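You operate a simulated robot arm through the tools that you are given. There is no shell and no other tool. Be economical: measure what you need, move in short steps, check, and stop when the job is done.

Carry out the task below with a simulated robot arm. There is one attempt and no reset: what you move stays moved.

TASK
Put the yellow switch box on the side table away on the yellow square. Then take the copper block from the side table and leave it on the kitting table.
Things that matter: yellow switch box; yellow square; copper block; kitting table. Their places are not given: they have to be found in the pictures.

It is judged by the outcome, as a careful person would: the job done as asked, and still so three seconds after it is handed in. It fails if anything else is knocked over, pushed out of place, dropped, spilled or broken.

THE ROBOT
A 6-joint arm with a two-finger parallel gripper, fixed in place. Base frame: the origin is at the foot of the arm, x ahead of it, y to its left, z up. Lengths are in mm, angles in rad, forces in N, time in s.
With the tool pointing down near the work surface it reaches from about 260 to 660 mm from the base axis. Its first joint turns from -1.152 to 1.152 rad. Payload 2.9 kg.
Tool frame: the origin (TCP) lies between the finger pads and is the grasp point; the fingertips stand 30 mm ahead of it; z points along the fingers, y is the line along which they close. The gripper opens to 110 mm. The fingers are 20 mm wide and 10 mm thick; the gripper's body (48 by 112 mm) begins 55 mm behind the TCP.
Orientation is that of the tool frame in the base frame, as [roll, pitch, yaw] about the fixed x, y, z axes, in that order (R = Rz(yaw) Ry(pitch) Rx(roll)). With the fingers straight down and closing along the base's y, the tool's x points along the base's -x, its y along +y and its z along -z.

THE INTERFACE
- The arm moves only by the tool arm_command. Its argument "commands" is a list of rows, each a list of 7 numbers: the shift along the tool's x, y, z in mm, then the turn, a rotation vector about the tool's x, y, z in rad, then the opening in per cent of the stroke, from 0 (shut) to 100 (fully open). In form: [[dx, dy, dz, rx, ry, rz, gripper], ...]. A call has 1 to 8 rows; each row shifts and turns the commanded pose from where the row before left it, along the tool's axes as they then stand. A row lasts 0.2 s, in which the tool goes at most 50 mm and 0.15 rad; a call with a longer step from one row to the next is refused whole, and so is a gripper value outside its range. A pose out of reach is approached as far as the arm can. The call stops where the force on the tool passes 40 N (or 10 N more than at its start, if that is more) or the arm is blocked; 0.2 s more then pass. The fingers move at their own pace (about 108 mm/s each) and stop on an object; they squeeze with about 23 N. The grip force told is the motor's: it shows also when the fingers shut on nothing. Time passes only in rows, and 0.2 s behind the last, so rows that do not move let the fingers close. It gives the time, the measured TCP pose, the force on the tool (base axes), the opening and the grip force at its end, in the units of the frame above (readings bear some noise).
- Cameras (640 x 400 px; columns grow to the right, rows downward): "scene" is fixed at [81.9, 437.3, 1405]; the picture's right is [-0.81, -0.59, 0.00], its down [-0.27, 0.37, -0.89] and it looks along [0.52, -0.72, -0.46] (base axes); focal length 324 px, centre (320, 200). "wrist" rides on the gripper at [-36, 0, -57] in the tool frame; the picture's right is [0.00, -1.00, 0.00], its down [0.97, 0.00, -0.24] and it looks along [0.24, 0.00, 0.97] (tool axes); focal length 218 px, centre (320, 200).
- snapshot(camera): a new picture of that camera. No time passes.
- pixel_to_xyz(camera, pixels): there is no depth. For up to 12 entries [column, row, z] of the newest picture of that camera ("zoom" is the newest enlarged one), the place [x, y] in the base frame at which the ray of that pixel passes the height z, good to about 2 mm, but the place of the scene camera against the robot may be out by one fixed shift of up to 18 mm in any direction. No time passes.
- zoom(camera, box): a new picture of the part [left, top, right, bottom] of that camera's present view, enlarged. No time passes.
- sign_off(): hands the job in; it is judged then, once.

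Work in short steps. Measure before you move; look again where a grasp or a placing could have gone wrong, and mend it. You have 80 turns and 38 pictures in all, the two below and enlarged ones among them. Open the gripper and draw the arm clear of the work before you hand the job in, unless the task says otherwise; then end with one line.

The tools are called after "Call:" as name(argument=value, ...) on one line, values as JSON. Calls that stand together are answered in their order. arm_command: Moves the arm, as the interface text tells. Its arguments: {"type":"object","properties":{"commands":{"type":"array","items":{"type":"array","items":{"type":"number"}}}},"required":["commands"]} The other tools are called the same way: snapshot (camera) takes a picture; pixel_to_xyz (camera, pixels) gives the place at which the rays of pixels pass given heights; zoom (camera, box) takes an enlarged picture of a part of a camera's view; sign_off () hands the job in.

At the start:

```text
time_s: 0.0
ee_pos: [387.6, -263.6, 1044.9]
tcp_rot: [-3.141, 0.0, -3.141]
force: [-0.6, 0.2, -0.1]
finger_gap: 109.8
grasp_force: 0.0
```

scene: 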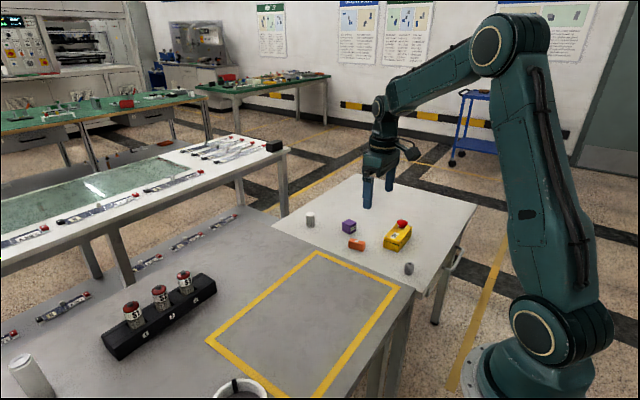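
wrist: 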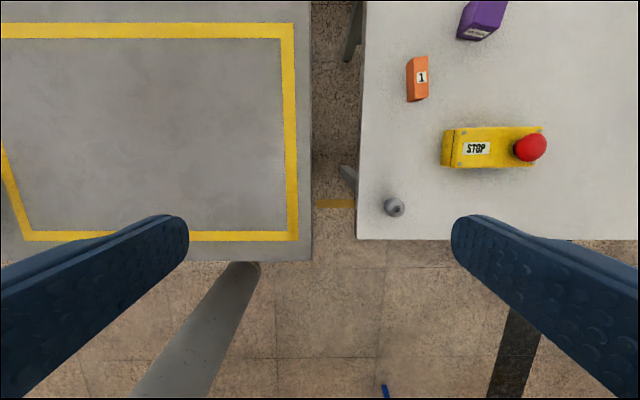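

The side table (white) holds a yellow switch box, an orange-copper block, a purple block and cylinders. I'll enlarge both views to identify and measure them.

Call:
zoom(camera="scene", box=[260, 170, 480, 308])

Call:
zoom(camera="wrist", box=[340, 0, 600, 240])

Call:
pixel_to_xyz(camera="wrist", pixels=[[442, 130, 720], [442, 166, 720], [540, 127, 720], [540, 167, 720], [407, 59, 720], [428, 98, 720], [410, 102, 720], [30, 235, 720], [290, 235, 720], [290, 30, 720], [362, 238, 720], [310, 258, 720]])

```text
2.90 times, centred on (370, 239) of scene
```

zoom: 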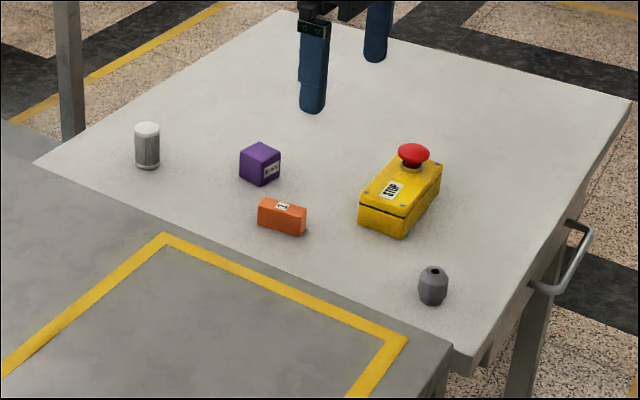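

```text
1.67 times, centred on (470, 120) of wrist
```

zoom: 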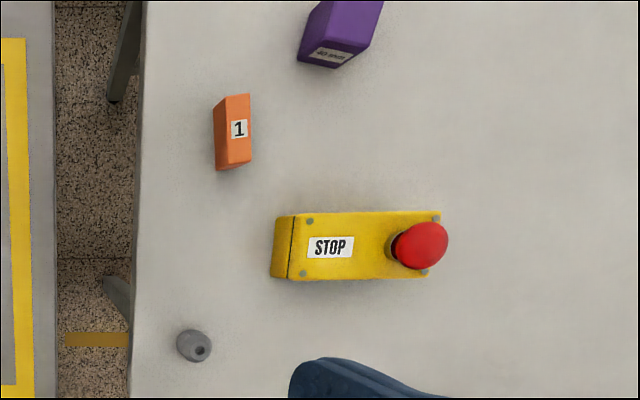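

```text
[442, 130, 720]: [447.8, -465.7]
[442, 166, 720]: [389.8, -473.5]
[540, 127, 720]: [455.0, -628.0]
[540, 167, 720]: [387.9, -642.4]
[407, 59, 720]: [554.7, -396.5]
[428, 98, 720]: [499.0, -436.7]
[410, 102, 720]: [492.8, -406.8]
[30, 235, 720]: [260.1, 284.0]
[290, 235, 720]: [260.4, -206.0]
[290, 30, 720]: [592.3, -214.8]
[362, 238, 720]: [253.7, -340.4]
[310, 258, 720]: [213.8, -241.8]
```

I need the side table's height, so I compare the same points from the scene camera.

Call:
pixel_to_xyz(camera="scene", pixels=[[384, 246, 720], [397, 251, 720], [349, 248, 720], [364, 250, 720], [317, 252, 720], [397, 288, 720], [208, 341, 720], [406, 274, 720], [384, 246, 760], [397, 251, 760], [349, 248, 760], [364, 250, 760]])

Call:
arm_command(commands=[[0, -45, 0, 0, 0, 0, 100], [0, -45, 0, 0, 0, 0, 100], [0, -45, 0, 0, 0, 0, 100]])

Call:
snapshot(camera="wrist")

```text
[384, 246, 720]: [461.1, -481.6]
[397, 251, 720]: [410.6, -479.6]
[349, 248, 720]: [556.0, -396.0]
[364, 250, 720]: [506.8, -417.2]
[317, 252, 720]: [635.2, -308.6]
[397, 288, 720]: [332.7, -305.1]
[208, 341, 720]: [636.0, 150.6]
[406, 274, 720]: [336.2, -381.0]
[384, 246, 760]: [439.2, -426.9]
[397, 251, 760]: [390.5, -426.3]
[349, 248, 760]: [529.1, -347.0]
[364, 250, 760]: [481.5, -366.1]
```

```text
time_s: 0.8
ee_pos: [386.8, -397.6, 1043.5]
tcp_rot: [-3.14, -0.001, -3.14]
force: [0.3, 0.0, 0.4]
finger_gap: 110.1
grasp_force: 0.0
```

```text
33 pictures are left
```

wrist: 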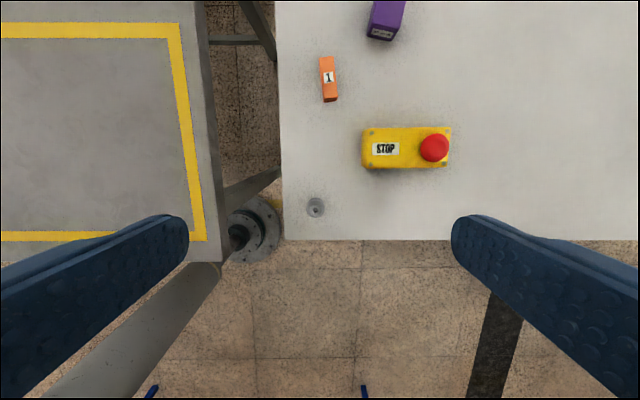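

Parallax suggests the grey table with the yellow square is higher (~z 800) than the white side table (~720-737). I'll measure the features in this second view.

Call:
zoom(camera="wrist", box=[270, 0, 470, 240])

Call:
pixel_to_xyz(camera="wrist", pixels=[[207, 241, 720], [207, 241, 800], [179, 25, 720], [179, 25, 800], [284, 240, 720], [284, 240, 740], [362, 168, 720], [362, 128, 720], [321, 58, 720], [325, 102, 720], [337, 101, 720], [448, 168, 720]])

```text
1.67 times, centred on (370, 120) of wrist
```

zoom: 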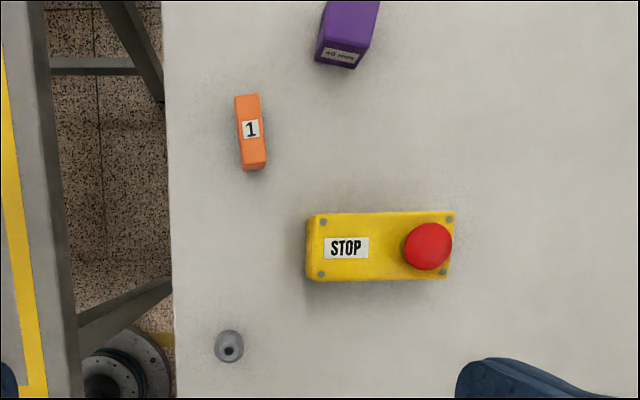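

```text
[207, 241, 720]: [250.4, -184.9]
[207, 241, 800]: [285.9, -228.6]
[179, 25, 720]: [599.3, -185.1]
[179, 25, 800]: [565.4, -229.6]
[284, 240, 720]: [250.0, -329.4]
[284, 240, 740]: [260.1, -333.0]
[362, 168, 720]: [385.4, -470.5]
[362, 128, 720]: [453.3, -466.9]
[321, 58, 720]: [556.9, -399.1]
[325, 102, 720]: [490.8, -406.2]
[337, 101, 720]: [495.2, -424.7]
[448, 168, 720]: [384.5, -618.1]
```

The side table is at z≈720, the box top ≈770, and the tape plane ≈800. Now I measure the box's top corners, the button and the copper block at their heights.

Call:
pixel_to_xyz(camera="zoom", pixels=[[316, 214, 770], [316, 280, 770], [455, 212, 770], [448, 280, 770], [403, 246, 795], [452, 246, 795], [236, 96, 750], [259, 94, 750], [266, 162, 750], [241, 164, 750], [244, 170, 720], [264, 169, 720]])

Call:
arm_command(commands=[[0, 0, 0, 0, 0, -0.15, 100], [0, 0, 0, 0, 0, -0.15, 100], [0, 0, 0, 0, 0, -0.15, 100], [0, 0, 0, 0, 0, -0.15, 100], [0, 0, 0, 0, 0, -0.15, 100], [0, 0, 0, 0, 0, -0.15, 100], [0, 0, 0, 0, 0, -0.15, 100], [0, 0, 0, 0, 0, -0.15, 100]])

Call:
arm_command(commands=[[0, 0, 0, 0, 0, -0.15, 100], [0, 0, 0, 0, 0, -0.15, 100], [0, 0, 0, 0, 0, -0.0715, 100], [0, 0, 0, 0, 0, 0, 100]])

Call:
snapshot(camera="wrist")

```text
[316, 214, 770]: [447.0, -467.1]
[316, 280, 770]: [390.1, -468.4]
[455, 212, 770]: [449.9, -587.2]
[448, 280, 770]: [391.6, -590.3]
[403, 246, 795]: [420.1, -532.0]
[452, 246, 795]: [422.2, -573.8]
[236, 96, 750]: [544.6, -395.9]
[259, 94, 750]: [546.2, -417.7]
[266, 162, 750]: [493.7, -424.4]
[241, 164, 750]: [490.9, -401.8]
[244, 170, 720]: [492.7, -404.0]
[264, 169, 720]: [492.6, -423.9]
```

```text
time_s: 2.6
ee_pos: [387.1, -397.0, 1045.1]
tcp_rot: [3.141, 0.001, -1.938]
force: [0.4, 0.3, -0.2]
finger_gap: 109.7
grasp_force: 0.0
```

```text
time_s: 3.6
ee_pos: [386.6, -397.6, 1046.6]
tcp_rot: [3.14, -0.002, -1.569]
force: [-0.1, -0.4, -0.3]
finger_gap: 110.1
grasp_force: 0.1
```

```text
31 pictures are left
```

wrist: 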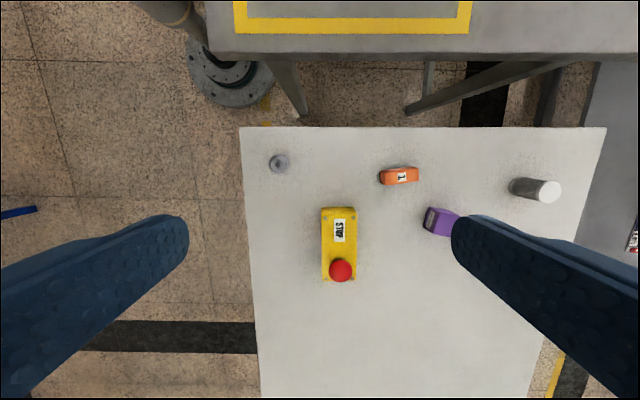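

Box spans x≈391–449, y≈-467…-590, with the button from y≈-532. I'll grasp at (420, -503), first going to z≈850 and looking.

Call:
arm_command(commands=[[35, -11, 0, 0, 0, 0, 100], [35, -11, 0, 0, 0, 0, 100], [35, -11.4, 0, 0, 0, 0, 100], [0, 0, 49, 0, 0, 0, 100], [0, 0, 49, 0, 0, 0, 100], [0, 0, 49, 0, 0, 0, 100], [0, 0, 49, 0, 0, 0, 100], [0, 0, 0, 0, 0, 0, 100]])

Call:
snapshot(camera="wrist")

```text
time_s: 5.4
ee_pos: [420.4, -502.5, 851.1]
tcp_rot: [-3.141, -0.001, -1.571]
force: [0.4, 0.4, -0.1]
finger_gap: 110.0
grasp_force: 0.1
```

```text
30 pictures are left
```

wrist: 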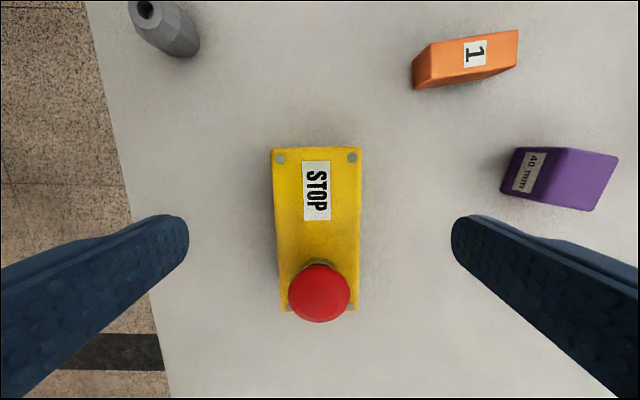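

The box is centred between the fingers (cols 272–361). I check the extents at the finer range before descending.

Call:
pixel_to_xyz(camera="wrist", pixels=[[272, 150, 770], [361, 148, 770], [281, 310, 770], [357, 310, 770], [290, 285, 795], [350, 285, 795], [320, 262, 780], [410, 50, 750], [518, 31, 750], [515, 68, 750], [414, 88, 720], [501, 191, 720]])

Call:
arm_command(commands=[[0, 0, 35, 0, 0, 0, 100], [0, 0, 35, 0, 0, 0, 100], [0, 0, 20, 0, 0, 0, 100], [0, 0, 8, 0, 0, 0, 100], [0, 0, 0, 0, 0, 0, 100]])

```text
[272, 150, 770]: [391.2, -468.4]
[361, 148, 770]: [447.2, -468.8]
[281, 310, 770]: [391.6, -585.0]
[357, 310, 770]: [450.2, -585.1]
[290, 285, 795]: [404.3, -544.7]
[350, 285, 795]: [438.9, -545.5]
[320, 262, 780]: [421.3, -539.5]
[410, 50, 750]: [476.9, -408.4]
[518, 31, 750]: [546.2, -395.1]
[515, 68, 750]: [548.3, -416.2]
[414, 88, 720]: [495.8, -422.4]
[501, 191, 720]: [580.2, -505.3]
```

```text
time_s: 6.6
ee_pos: [419.2, -502.4, 750.7]
tcp_rot: [3.141, -0.001, -1.571]
force: [0.2, 0.3, 0.6]
finger_gap: 110.0
grasp_force: 0.0
```

At grasp height (751) with no contact; closing now.

Call:
arm_command(commands=[[0, 0, 0, 0, 0, 0, 50], [0, 0, 0, 0, 0, 0, 20], [0, 0, 0, 0, 0, 0, 0], [0, 0, 0, 0, 0, 0, 0], [0, 0, 0, 0, 0, 0, 0]])

Call:
arm_command(commands=[[0, 0, -15, 0, 0, 0, 0], [0, 0, -25, 0, 0, 0, 0], [0, 0, -30, 0, 0, 0, 0], [0, 0, 0, 0, 0, 0, 0]])

Call:
snapshot(camera="wrist")

Call:
snapshot(camera="scene")

```text
time_s: 7.8
ee_pos: [420.0, -502.8, 750.3]
tcp_rot: [3.14, 0.0, -1.571]
force: [0.3, 0.0, 0.4]
finger_gap: 60.0
grasp_force: 23.2
```

```text
time_s: 8.8
ee_pos: [418.9, -500.7, 822.8]
tcp_rot: [3.141, 0.001, -1.569]
force: [-0.4, -0.4, -1.6]
finger_gap: 59.7
grasp_force: 23.3
```

```text
29 pictures are left
```

wrist: 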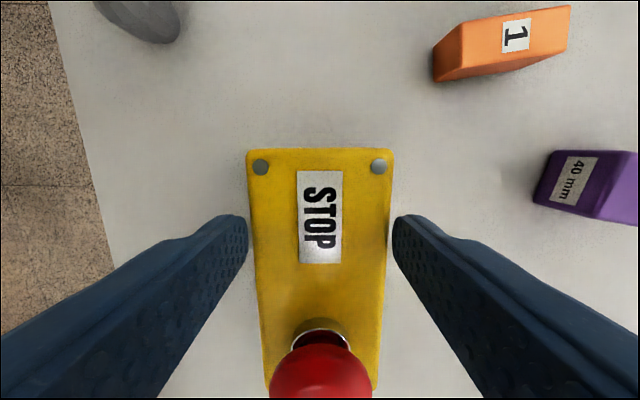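

```text
28 pictures are left
```

scene: 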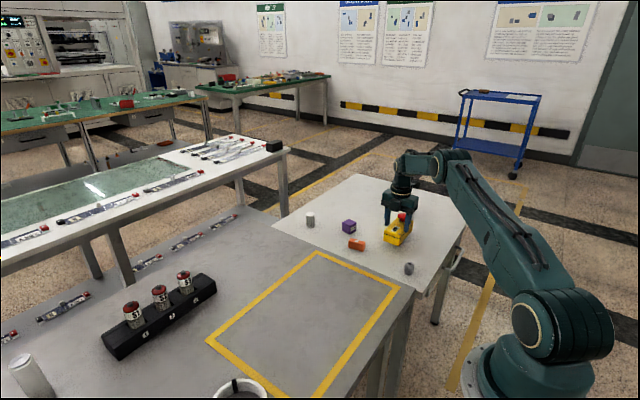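

The box is held (gap 60). I raise it to z≈930 and carry it over the yellow square.

Call:
arm_command(commands=[[0, 0, -40, 0, 0, 0, 0], [0, 0, -40, 0, 0, 0, 0], [0, 0, -30, 0, 0, 0, 0], [-20, 0, 0, 0, 0, 0, 0], [-35, 0, 0, 0, 0, 0, 0], [-45, 0, 0, 0, 0, 0, 0], [-45, 0, 0, 0, 0, 0, 0], [-45, 0, 0, 0, 0, 0, 0]])

Call:
arm_command(commands=[[-45, 0, 0, 0, 0, 0, 0], [-45, 0, 0, 0, 0, 0, 0], [-45, 0, 0, 0, 0, 0, 0], [-45, 0, 0, 0, 0, 0, 0], [-45, 0, 0, 0, 0, 0, 0], [-45, 0, 0, 0, 0, 0, 0], [-30, 0, 0, 0, 0, 0, 0], [0, 0, 0, 0, 0, 0, 0]])

Call:
snapshot(camera="wrist")

Call:
snapshot(camera="scene")

```text
time_s: 10.6
ee_pos: [418.5, -312.2, 932.8]
tcp_rot: [3.14, 0.0, -1.572]
force: [0.7, 0.0, -2.4]
finger_gap: 59.7
grasp_force: 23.3
```

```text
time_s: 12.4
ee_pos: [422.3, -11.1, 931.2]
tcp_rot: [-3.141, 0.001, -1.57]
force: [-1.2, 0.1, -1.6]
finger_gap: 59.8
grasp_force: 23.0
```

```text
27 pictures are left
```

wrist: 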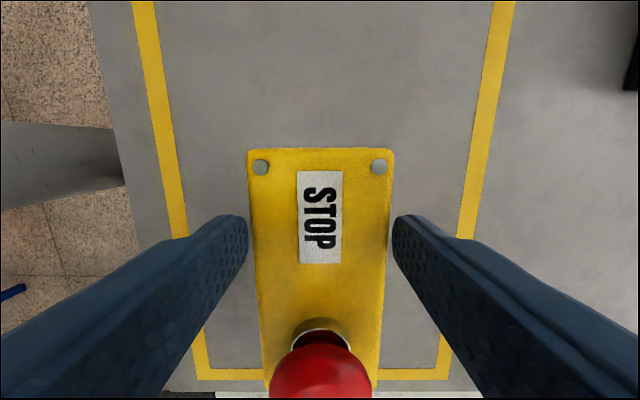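

```text
26 pictures are left
```

scene: 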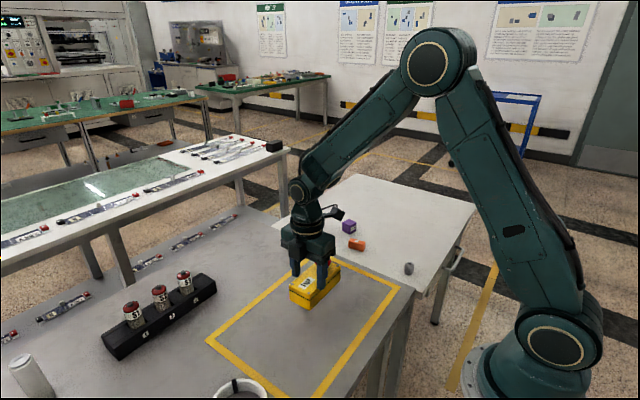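

The box is inside the tape lines (cols 188–458, near tape at row 375). I lower it, slowing near z≈840.

Call:
arm_command(commands=[[0, 0, 35, 0, 0, 0, 0], [0, 0, 25, 0, 0, 0, 0], [0, 0, 15, 0, 0, 0, 0], [0, 0, 0, 0, 0, 0, 0]])

Call:
zoom(camera="scene", box=[240, 200, 400, 300])

Call:
arm_command(commands=[[0, 0, 6, 0, 0, 0, 0], [0, 0, 4, 0, 0, 0, 0], [0, 0, 4, 0, 0, 0, 0], [0, 0, 0, 0, 0, 0, 0]])

```text
time_s: 13.4
ee_pos: [423.5, -13.0, 857.3]
tcp_rot: [-3.139, 0.001, -1.571]
force: [2.6, -0.6, 17.5]
finger_gap: 59.4
grasp_force: 23.0
```

```text
4.00 times, centred on (320, 250) of scene
```

zoom: 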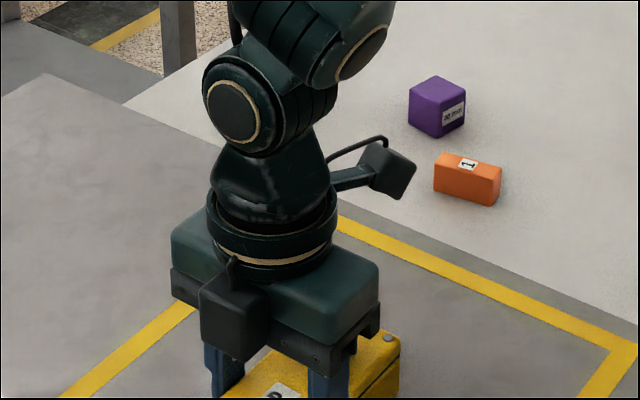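

```text
time_s: 14.0
ee_pos: [422.3, -10.6, 849.9]
tcp_rot: [-3.137, 0.0, -1.571]
force: [-2.4, 0.3, 4.3]
finger_gap: 59.8
grasp_force: 23.4
stopped in row 2: the force on the tool passed its limit (the readings are from after the stop); the commanded pose is now the measured one
```

Contact already at z≈850 with the force limit reached, so the table is a bit higher than estimated or the box had sagged. I look before releasing.

Call:
snapshot(camera="wrist")

Call:
zoom(camera="scene", box=[260, 240, 370, 320])

```text
24 pictures are left
```

wrist: 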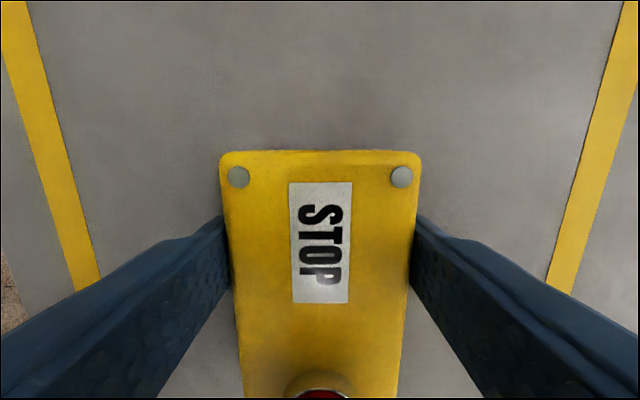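

```text
5.00 times, centred on (315, 280) of scene
```

zoom: 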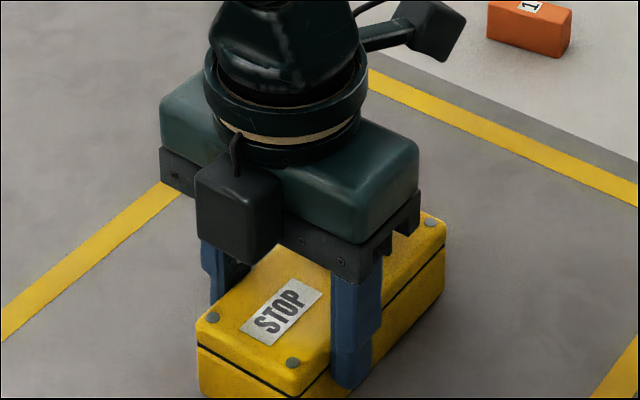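

The box is inside the square and pressed onto the table (it had slipped lower in the fingers during the lift). I release, then rise straight up.

Call:
arm_command(commands=[[0, 0, 0, 0, 0, 0, 60], [0, 0, 0, 0, 0, 0, 80], [0, 0, 0, 0, 0, 0, 100], [0, 0, 0, 0, 0, 0, 100]])

Call:
arm_command(commands=[[0, 0, -20, 0, 0, 0, 100], [0, 0, -40, 0, 0, 0, 100], [0, 0, -45, 0, 0, 0, 100], [0, 0, -45, 0, 0, 0, 100], [0, 0, 0, 0, 0, 0, 100]])

Call:
snapshot(camera="wrist")

Call:
zoom(camera="scene", box=[200, 200, 420, 340])

```text
time_s: 15.0
ee_pos: [422.1, -11.0, 850.7]
tcp_rot: [-3.137, 0.0, -1.571]
force: [0.6, -0.2, -1.4]
finger_gap: 110.0
grasp_force: 0.0
```

```text
time_s: 16.2
ee_pos: [420.3, -10.9, 1002.5]
tcp_rot: [-3.136, 0.001, -1.571]
force: [0.8, 0.4, 0.2]
finger_gap: 109.7
grasp_force: 0.0
```

```text
22 pictures are left
```

wrist: 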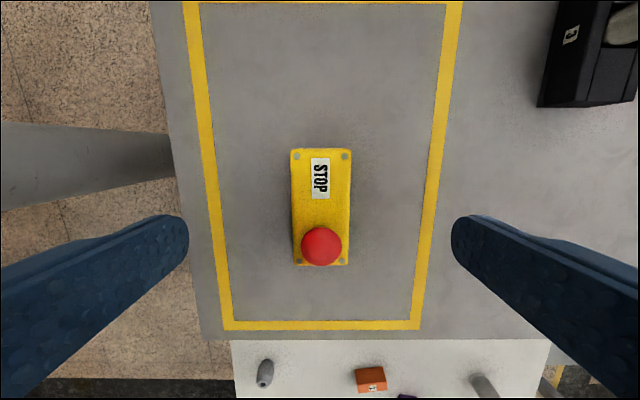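

```text
2.86 times, centred on (310, 270) of scene
```

zoom: 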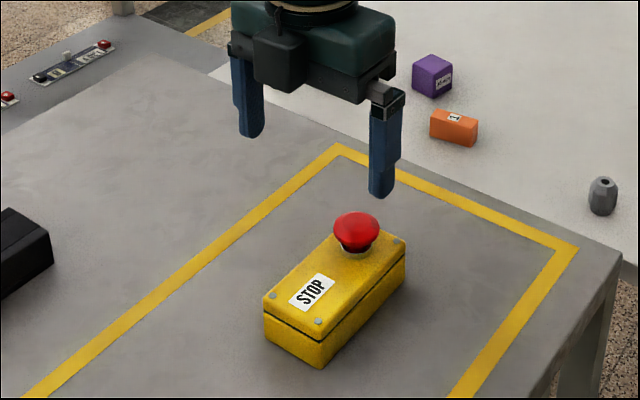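

The box sits flat and fully inside the yellow square. Next I move over the copper block at about (519, -410) and turn the tool so the fingers close across its short side.

Call:
arm_command(commands=[[45, -11, 0, 0, 0, 0, 60], [45, -11, 0, 0, 0, 0, 60], [45, -11, 0, 0, 0, 0, 60], [45, -11, 0, 0, 0, 0, 60], [45, -11, 0, 0, 0, 0, 60], [45, -11, 0, 0, 0, 0, 60], [45, -11, 0, 0, 0, 0, 60], [45, -11, 0, 0, 0, 0, 60]])

Call:
arm_command(commands=[[39, -11, 0, 0, 0, 0.145, 60], [0, 0, 0, 0, 0, 0.145, 60], [0, 0, 0, 0, 0, 0.145, 60], [0, 0, 0, 0, 0, 0.145, 60], [0, 0, 0, 0, 0, 0.145, 60], [0, 0, 0, 0, 0, 0.145, 60], [0, 0, 0, 0, 0, 0.145, 60], [0, 0, 0, 0, 0, 0.145, 60]])

Call:
arm_command(commands=[[0, 0, 45, 0, 0, 0.145, 60], [0, 0, 45, 0, 0, 0.145, 60], [0, 0, 45, 0, 0, 0, 60], [0, 0, 0, 0, 0, 0, 60]])

Call:
snapshot(camera="wrist")

```text
time_s: 18.0
ee_pos: [508.5, -372.3, 1002.4]
tcp_rot: [-3.138, -0.002, -1.57]
force: [-0.5, -0.3, 0.0]
finger_gap: 66.0
grasp_force: 0.0
```

```text
time_s: 19.8
ee_pos: [521.1, -411.2, 1000.4]
tcp_rot: [-3.141, 0.005, -2.733]
force: [0.6, -0.1, 1.1]
finger_gap: 65.9
grasp_force: 0.1
```

```text
time_s: 20.8
ee_pos: [519.8, -410.6, 866.9]
tcp_rot: [-3.14, 0.005, -3.022]
force: [-0.3, -0.2, -0.1]
finger_gap: 66.1
grasp_force: 0.1
```

```text
20 pictures are left
```

wrist: 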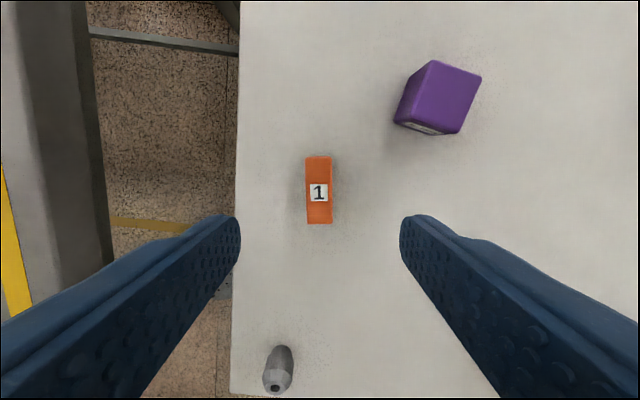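

The block is aligned with the fingers (cols 306–333, rows 156–224). I measure its centre.

Call:
pixel_to_xyz(camera="wrist", pixels=[[306, 157, 745], [330, 156, 745], [333, 222, 745], [308, 223, 745], [306, 157, 750], [333, 222, 750]])

```text
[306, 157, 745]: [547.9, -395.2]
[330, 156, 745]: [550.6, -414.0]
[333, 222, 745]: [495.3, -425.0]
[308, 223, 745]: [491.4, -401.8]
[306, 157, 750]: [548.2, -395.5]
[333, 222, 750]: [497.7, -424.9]
```

Centre ≈ (521, -409), matching the tool. I descend to z≈752 and close.

Call:
arm_command(commands=[[0, 0, 40, 0, 0, -0.03, 60], [0, 0, 40, 0, 0, 0, 60], [0, 0, 22, 0, 0, 0, 60], [0, 0, 12, 0, 0, 0, 60], [0, 0, 0, 0, 0, 0, 60]])

Call:
arm_command(commands=[[0, 0, 0, 0, 0, 0, 30], [0, 0, 0, 0, 0, 0, 10], [0, 0, 0, 0, 0, 0, 0], [0, 0, 0, 0, 0, 0, 0], [0, 0, 0, 0, 0, 0, 0]])

Call:
arm_command(commands=[[0, 0, -10, 0, 0, 0, 0], [0, 0, -20, 0, 0, 0, 0], [0, 0, -30, 0, 0, 0, 0], [0, 0, 0, 0, 0, 0, 0]])

Call:
snapshot(camera="wrist")

Call:
zoom(camera="scene", box=[260, 170, 480, 308])

```text
time_s: 22.0
ee_pos: [520.8, -408.5, 750.9]
tcp_rot: [3.141, 0.005, -2.993]
force: [-0.1, -0.1, -1.0]
finger_gap: 66.0
grasp_force: 0.0
```

```text
time_s: 23.2
ee_pos: [520.9, -408.7, 752.5]
tcp_rot: [-3.142, 0.004, -2.992]
force: [0.7, -1.3, -0.7]
finger_gap: 21.9
grasp_force: 23.2
```

```text
time_s: 24.2
ee_pos: [520.1, -409.1, 811.6]
tcp_rot: [-3.14, 0.004, -2.992]
force: [0.0, -0.5, -2.9]
finger_gap: 22.0
grasp_force: 22.8
```

```text
19 pictures are left
```

wrist: 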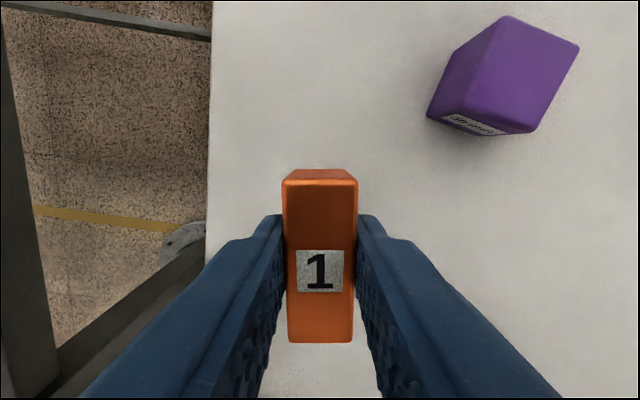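

```text
2.90 times, centred on (370, 239) of scene
```

zoom: 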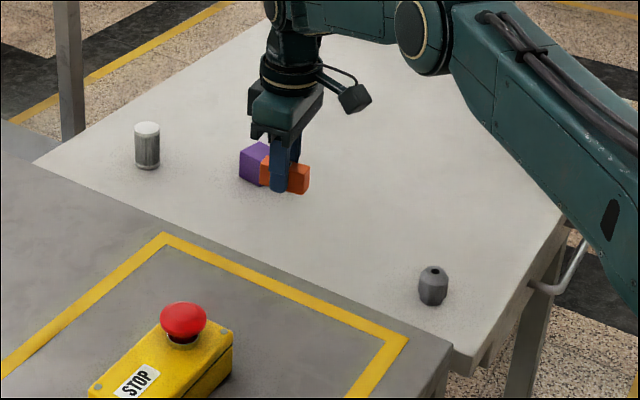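

The copper block is held (gap 22 mm) and clear. I lift to z≈920 and carry it to a bare spot on the grey kitting table beyond the tape, about (612, -85).

Call:
arm_command(commands=[[0, 0, -35, 0, 0, 0, 0], [0, 0, -40, 0, 0, 0, 0], [0, 0, -35, 0, 0, 0, 0], [0, 0, 0, 0, 0, 0, 0]])

Call:
arm_command(commands=[[-17.4, 38.5, 0, 0, 0, 0, 0], [-17.4, 38.5, 0, 0, 0, 0, 0], [-17.4, 38.5, 0, 0, 0, 0, 0], [-17.4, 38.5, 0, 0, 0, 0, 0], [-17.4, 38.5, 0, 0, 0, 0, 0], [-17.4, 38.5, 0, 0, 0, 0, 0], [-17.4, 38.5, 0, 0, 0, 0, 0], [-17.4, 38.5, 0, 0, 0, 0, 0]])

Call:
snapshot(camera="wrist")

Call:
snapshot(camera="scene")

```text
time_s: 25.2
ee_pos: [521.2, -410.5, 924.6]
tcp_rot: [-3.141, 0.003, -2.99]
force: [0.6, 0.0, -2.5]
finger_gap: 21.9
grasp_force: 23.6
```

```text
time_s: 27.0
ee_pos: [612.4, -82.4, 924.6]
tcp_rot: [-3.141, 0.003, -2.993]
force: [-0.1, -0.2, -3.0]
finger_gap: 21.6
grasp_force: 22.9
```

```text
17 pictures are left
```

wrist: 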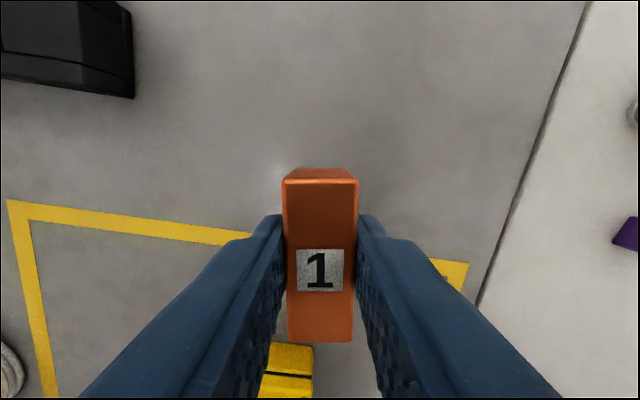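

```text
16 pictures are left
```

scene: 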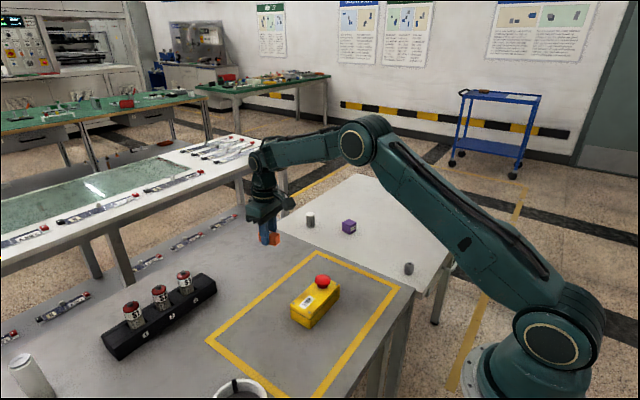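

I check where the far tape and the black rail lie relative to the spot.

Call:
pixel_to_xyz(camera="wrist", pixels=[[245, 230, 800], [468, 263, 800], [134, 97, 800], [12, 201, 800], [480, 305, 800], [560, 80, 800]])

```text
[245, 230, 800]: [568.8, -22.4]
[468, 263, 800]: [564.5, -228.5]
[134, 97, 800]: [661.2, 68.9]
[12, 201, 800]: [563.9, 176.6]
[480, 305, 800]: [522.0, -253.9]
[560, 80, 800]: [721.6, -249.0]
```

The block would cover x≈585–640, clear of the tape (566) and the rail (661, y>69). I lower it to z≈845, then in small steps to contact.

Call:
arm_command(commands=[[0, 0, 35, 0, 0, 0, 0], [0, 0, 28, 0, 0, 0, 0], [0, 0, 15, 0, 0, 0, 0], [0, 0, 0, 0, 0, 0, 0]])

Call:
arm_command(commands=[[0, 0, 5, 0, 0, 0, 0], [0, 0, 3, 0, 0, 0, 0], [0, 0, 2, 0, 0, 0, 0], [0, 0, 0, 0, 0, 0, 0]])

Call:
zoom(camera="scene", box=[220, 200, 330, 270])

```text
time_s: 28.0
ee_pos: [613.2, -86.1, 842.9]
tcp_rot: [-3.141, 0.006, -2.991]
force: [1.2, -0.6, -3.1]
finger_gap: 22.1
grasp_force: 23.1
```

```text
time_s: 29.0
ee_pos: [613.1, -85.3, 832.8]
tcp_rot: [3.141, 0.004, -2.991]
force: [0.5, 0.1, -3.1]
finger_gap: 21.9
grasp_force: 22.8
```

```text
5.71 times, centred on (275, 235) of scene
```

zoom: 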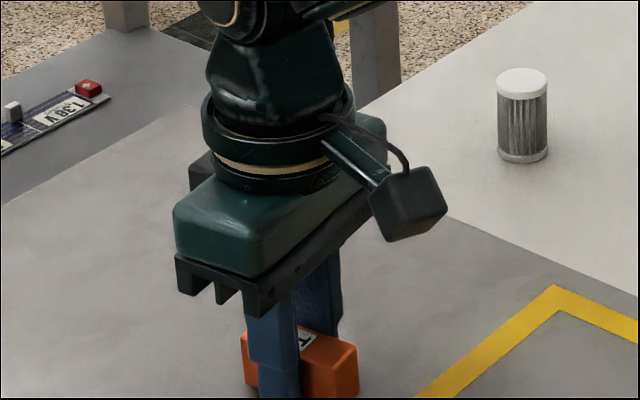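

No contact yet (force still -3 N, the block's weight). I continue down in 2 mm steps.

Call:
arm_command(commands=[[0, 0, 2, 0, 0, 0, 0], [0, 0, 1, 0, 0, 0, 0], [0, 0, 0, 0, 0, 0, 0]])

```text
time_s: 29.8
ee_pos: [613.6, -85.8, 832.1]
tcp_rot: [-3.139, 0.006, -2.991]
force: [-0.8, 0.3, 4.1]
finger_gap: 21.9
grasp_force: 23.0
```

The force has gone from -3 to +4 N, so the block rests on the table. I release and rise.

Call:
arm_command(commands=[[0, 0, 0, 0, 0, 0, 35], [0, 0, 0, 0, 0, 0, 50], [0, 0, 0, 0, 0, 0, 50]])

Call:
arm_command(commands=[[0, 0, -15, 0, 0, 0, 50], [0, 0, -35, 0, 0, 0, 50], [0, 0, -45, 0, 0, 0, 50], [0, 0, -45, 0, 0, 0, 50], [30, -35, 0, 0, 0, 0, 60], [30, -35, 0, 0, 0, 0, 60], [30, -35, 0, 0, 0, 0, 60], [0, 0, 0, 0, 0, 0, 60]])

Call:
snapshot(camera="scene")

Call:
snapshot(camera="wrist")

```text
time_s: 30.6
ee_pos: [613.5, -85.6, 830.8]
tcp_rot: [-3.141, 0.004, -2.992]
force: [1.4, -0.1, 0.0]
finger_gap: 54.7
grasp_force: 0.1
```

```text
time_s: 32.4
ee_pos: [540.6, -200.6, 970.4]
tcp_rot: [3.141, 0.006, -2.989]
force: [-0.3, -0.4, -0.3]
finger_gap: 66.0
grasp_force: 0.0
```

```text
14 pictures are left
```

scene: 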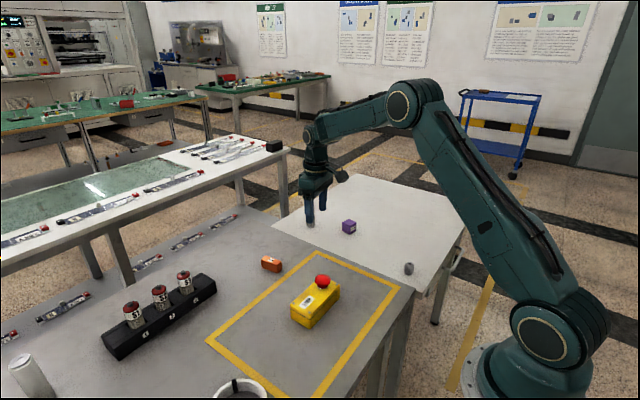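

```text
13 pictures are left
```

wrist: 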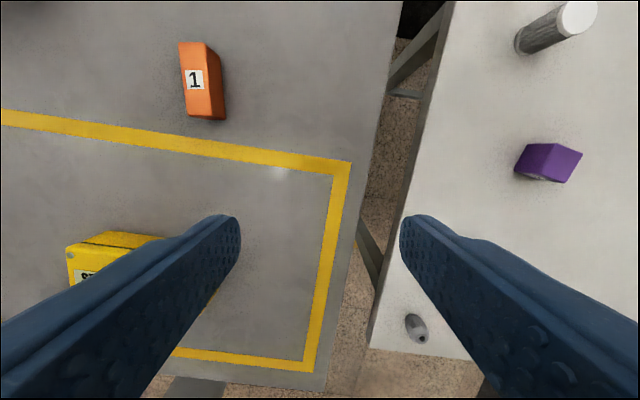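

The box is inside the yellow square, the copper block lies flat on the grey table, and everything else is where it was. The gripper is open and clear, so I hand in.

Call:
sign_off()

```text
The job is handed in.
```

I put the yellow switch box inside the yellow square and left the copper block on the grey table, just outside the tape. I took the grey table to be the kitting table, since nothing in the pictures labels it and no other table besides the side table was in reach. The box slipped lower in the fingers when I lifted it, but the pictures show it sitting flat. Nothing else moved in the pictures, and the gripper is open and clear.
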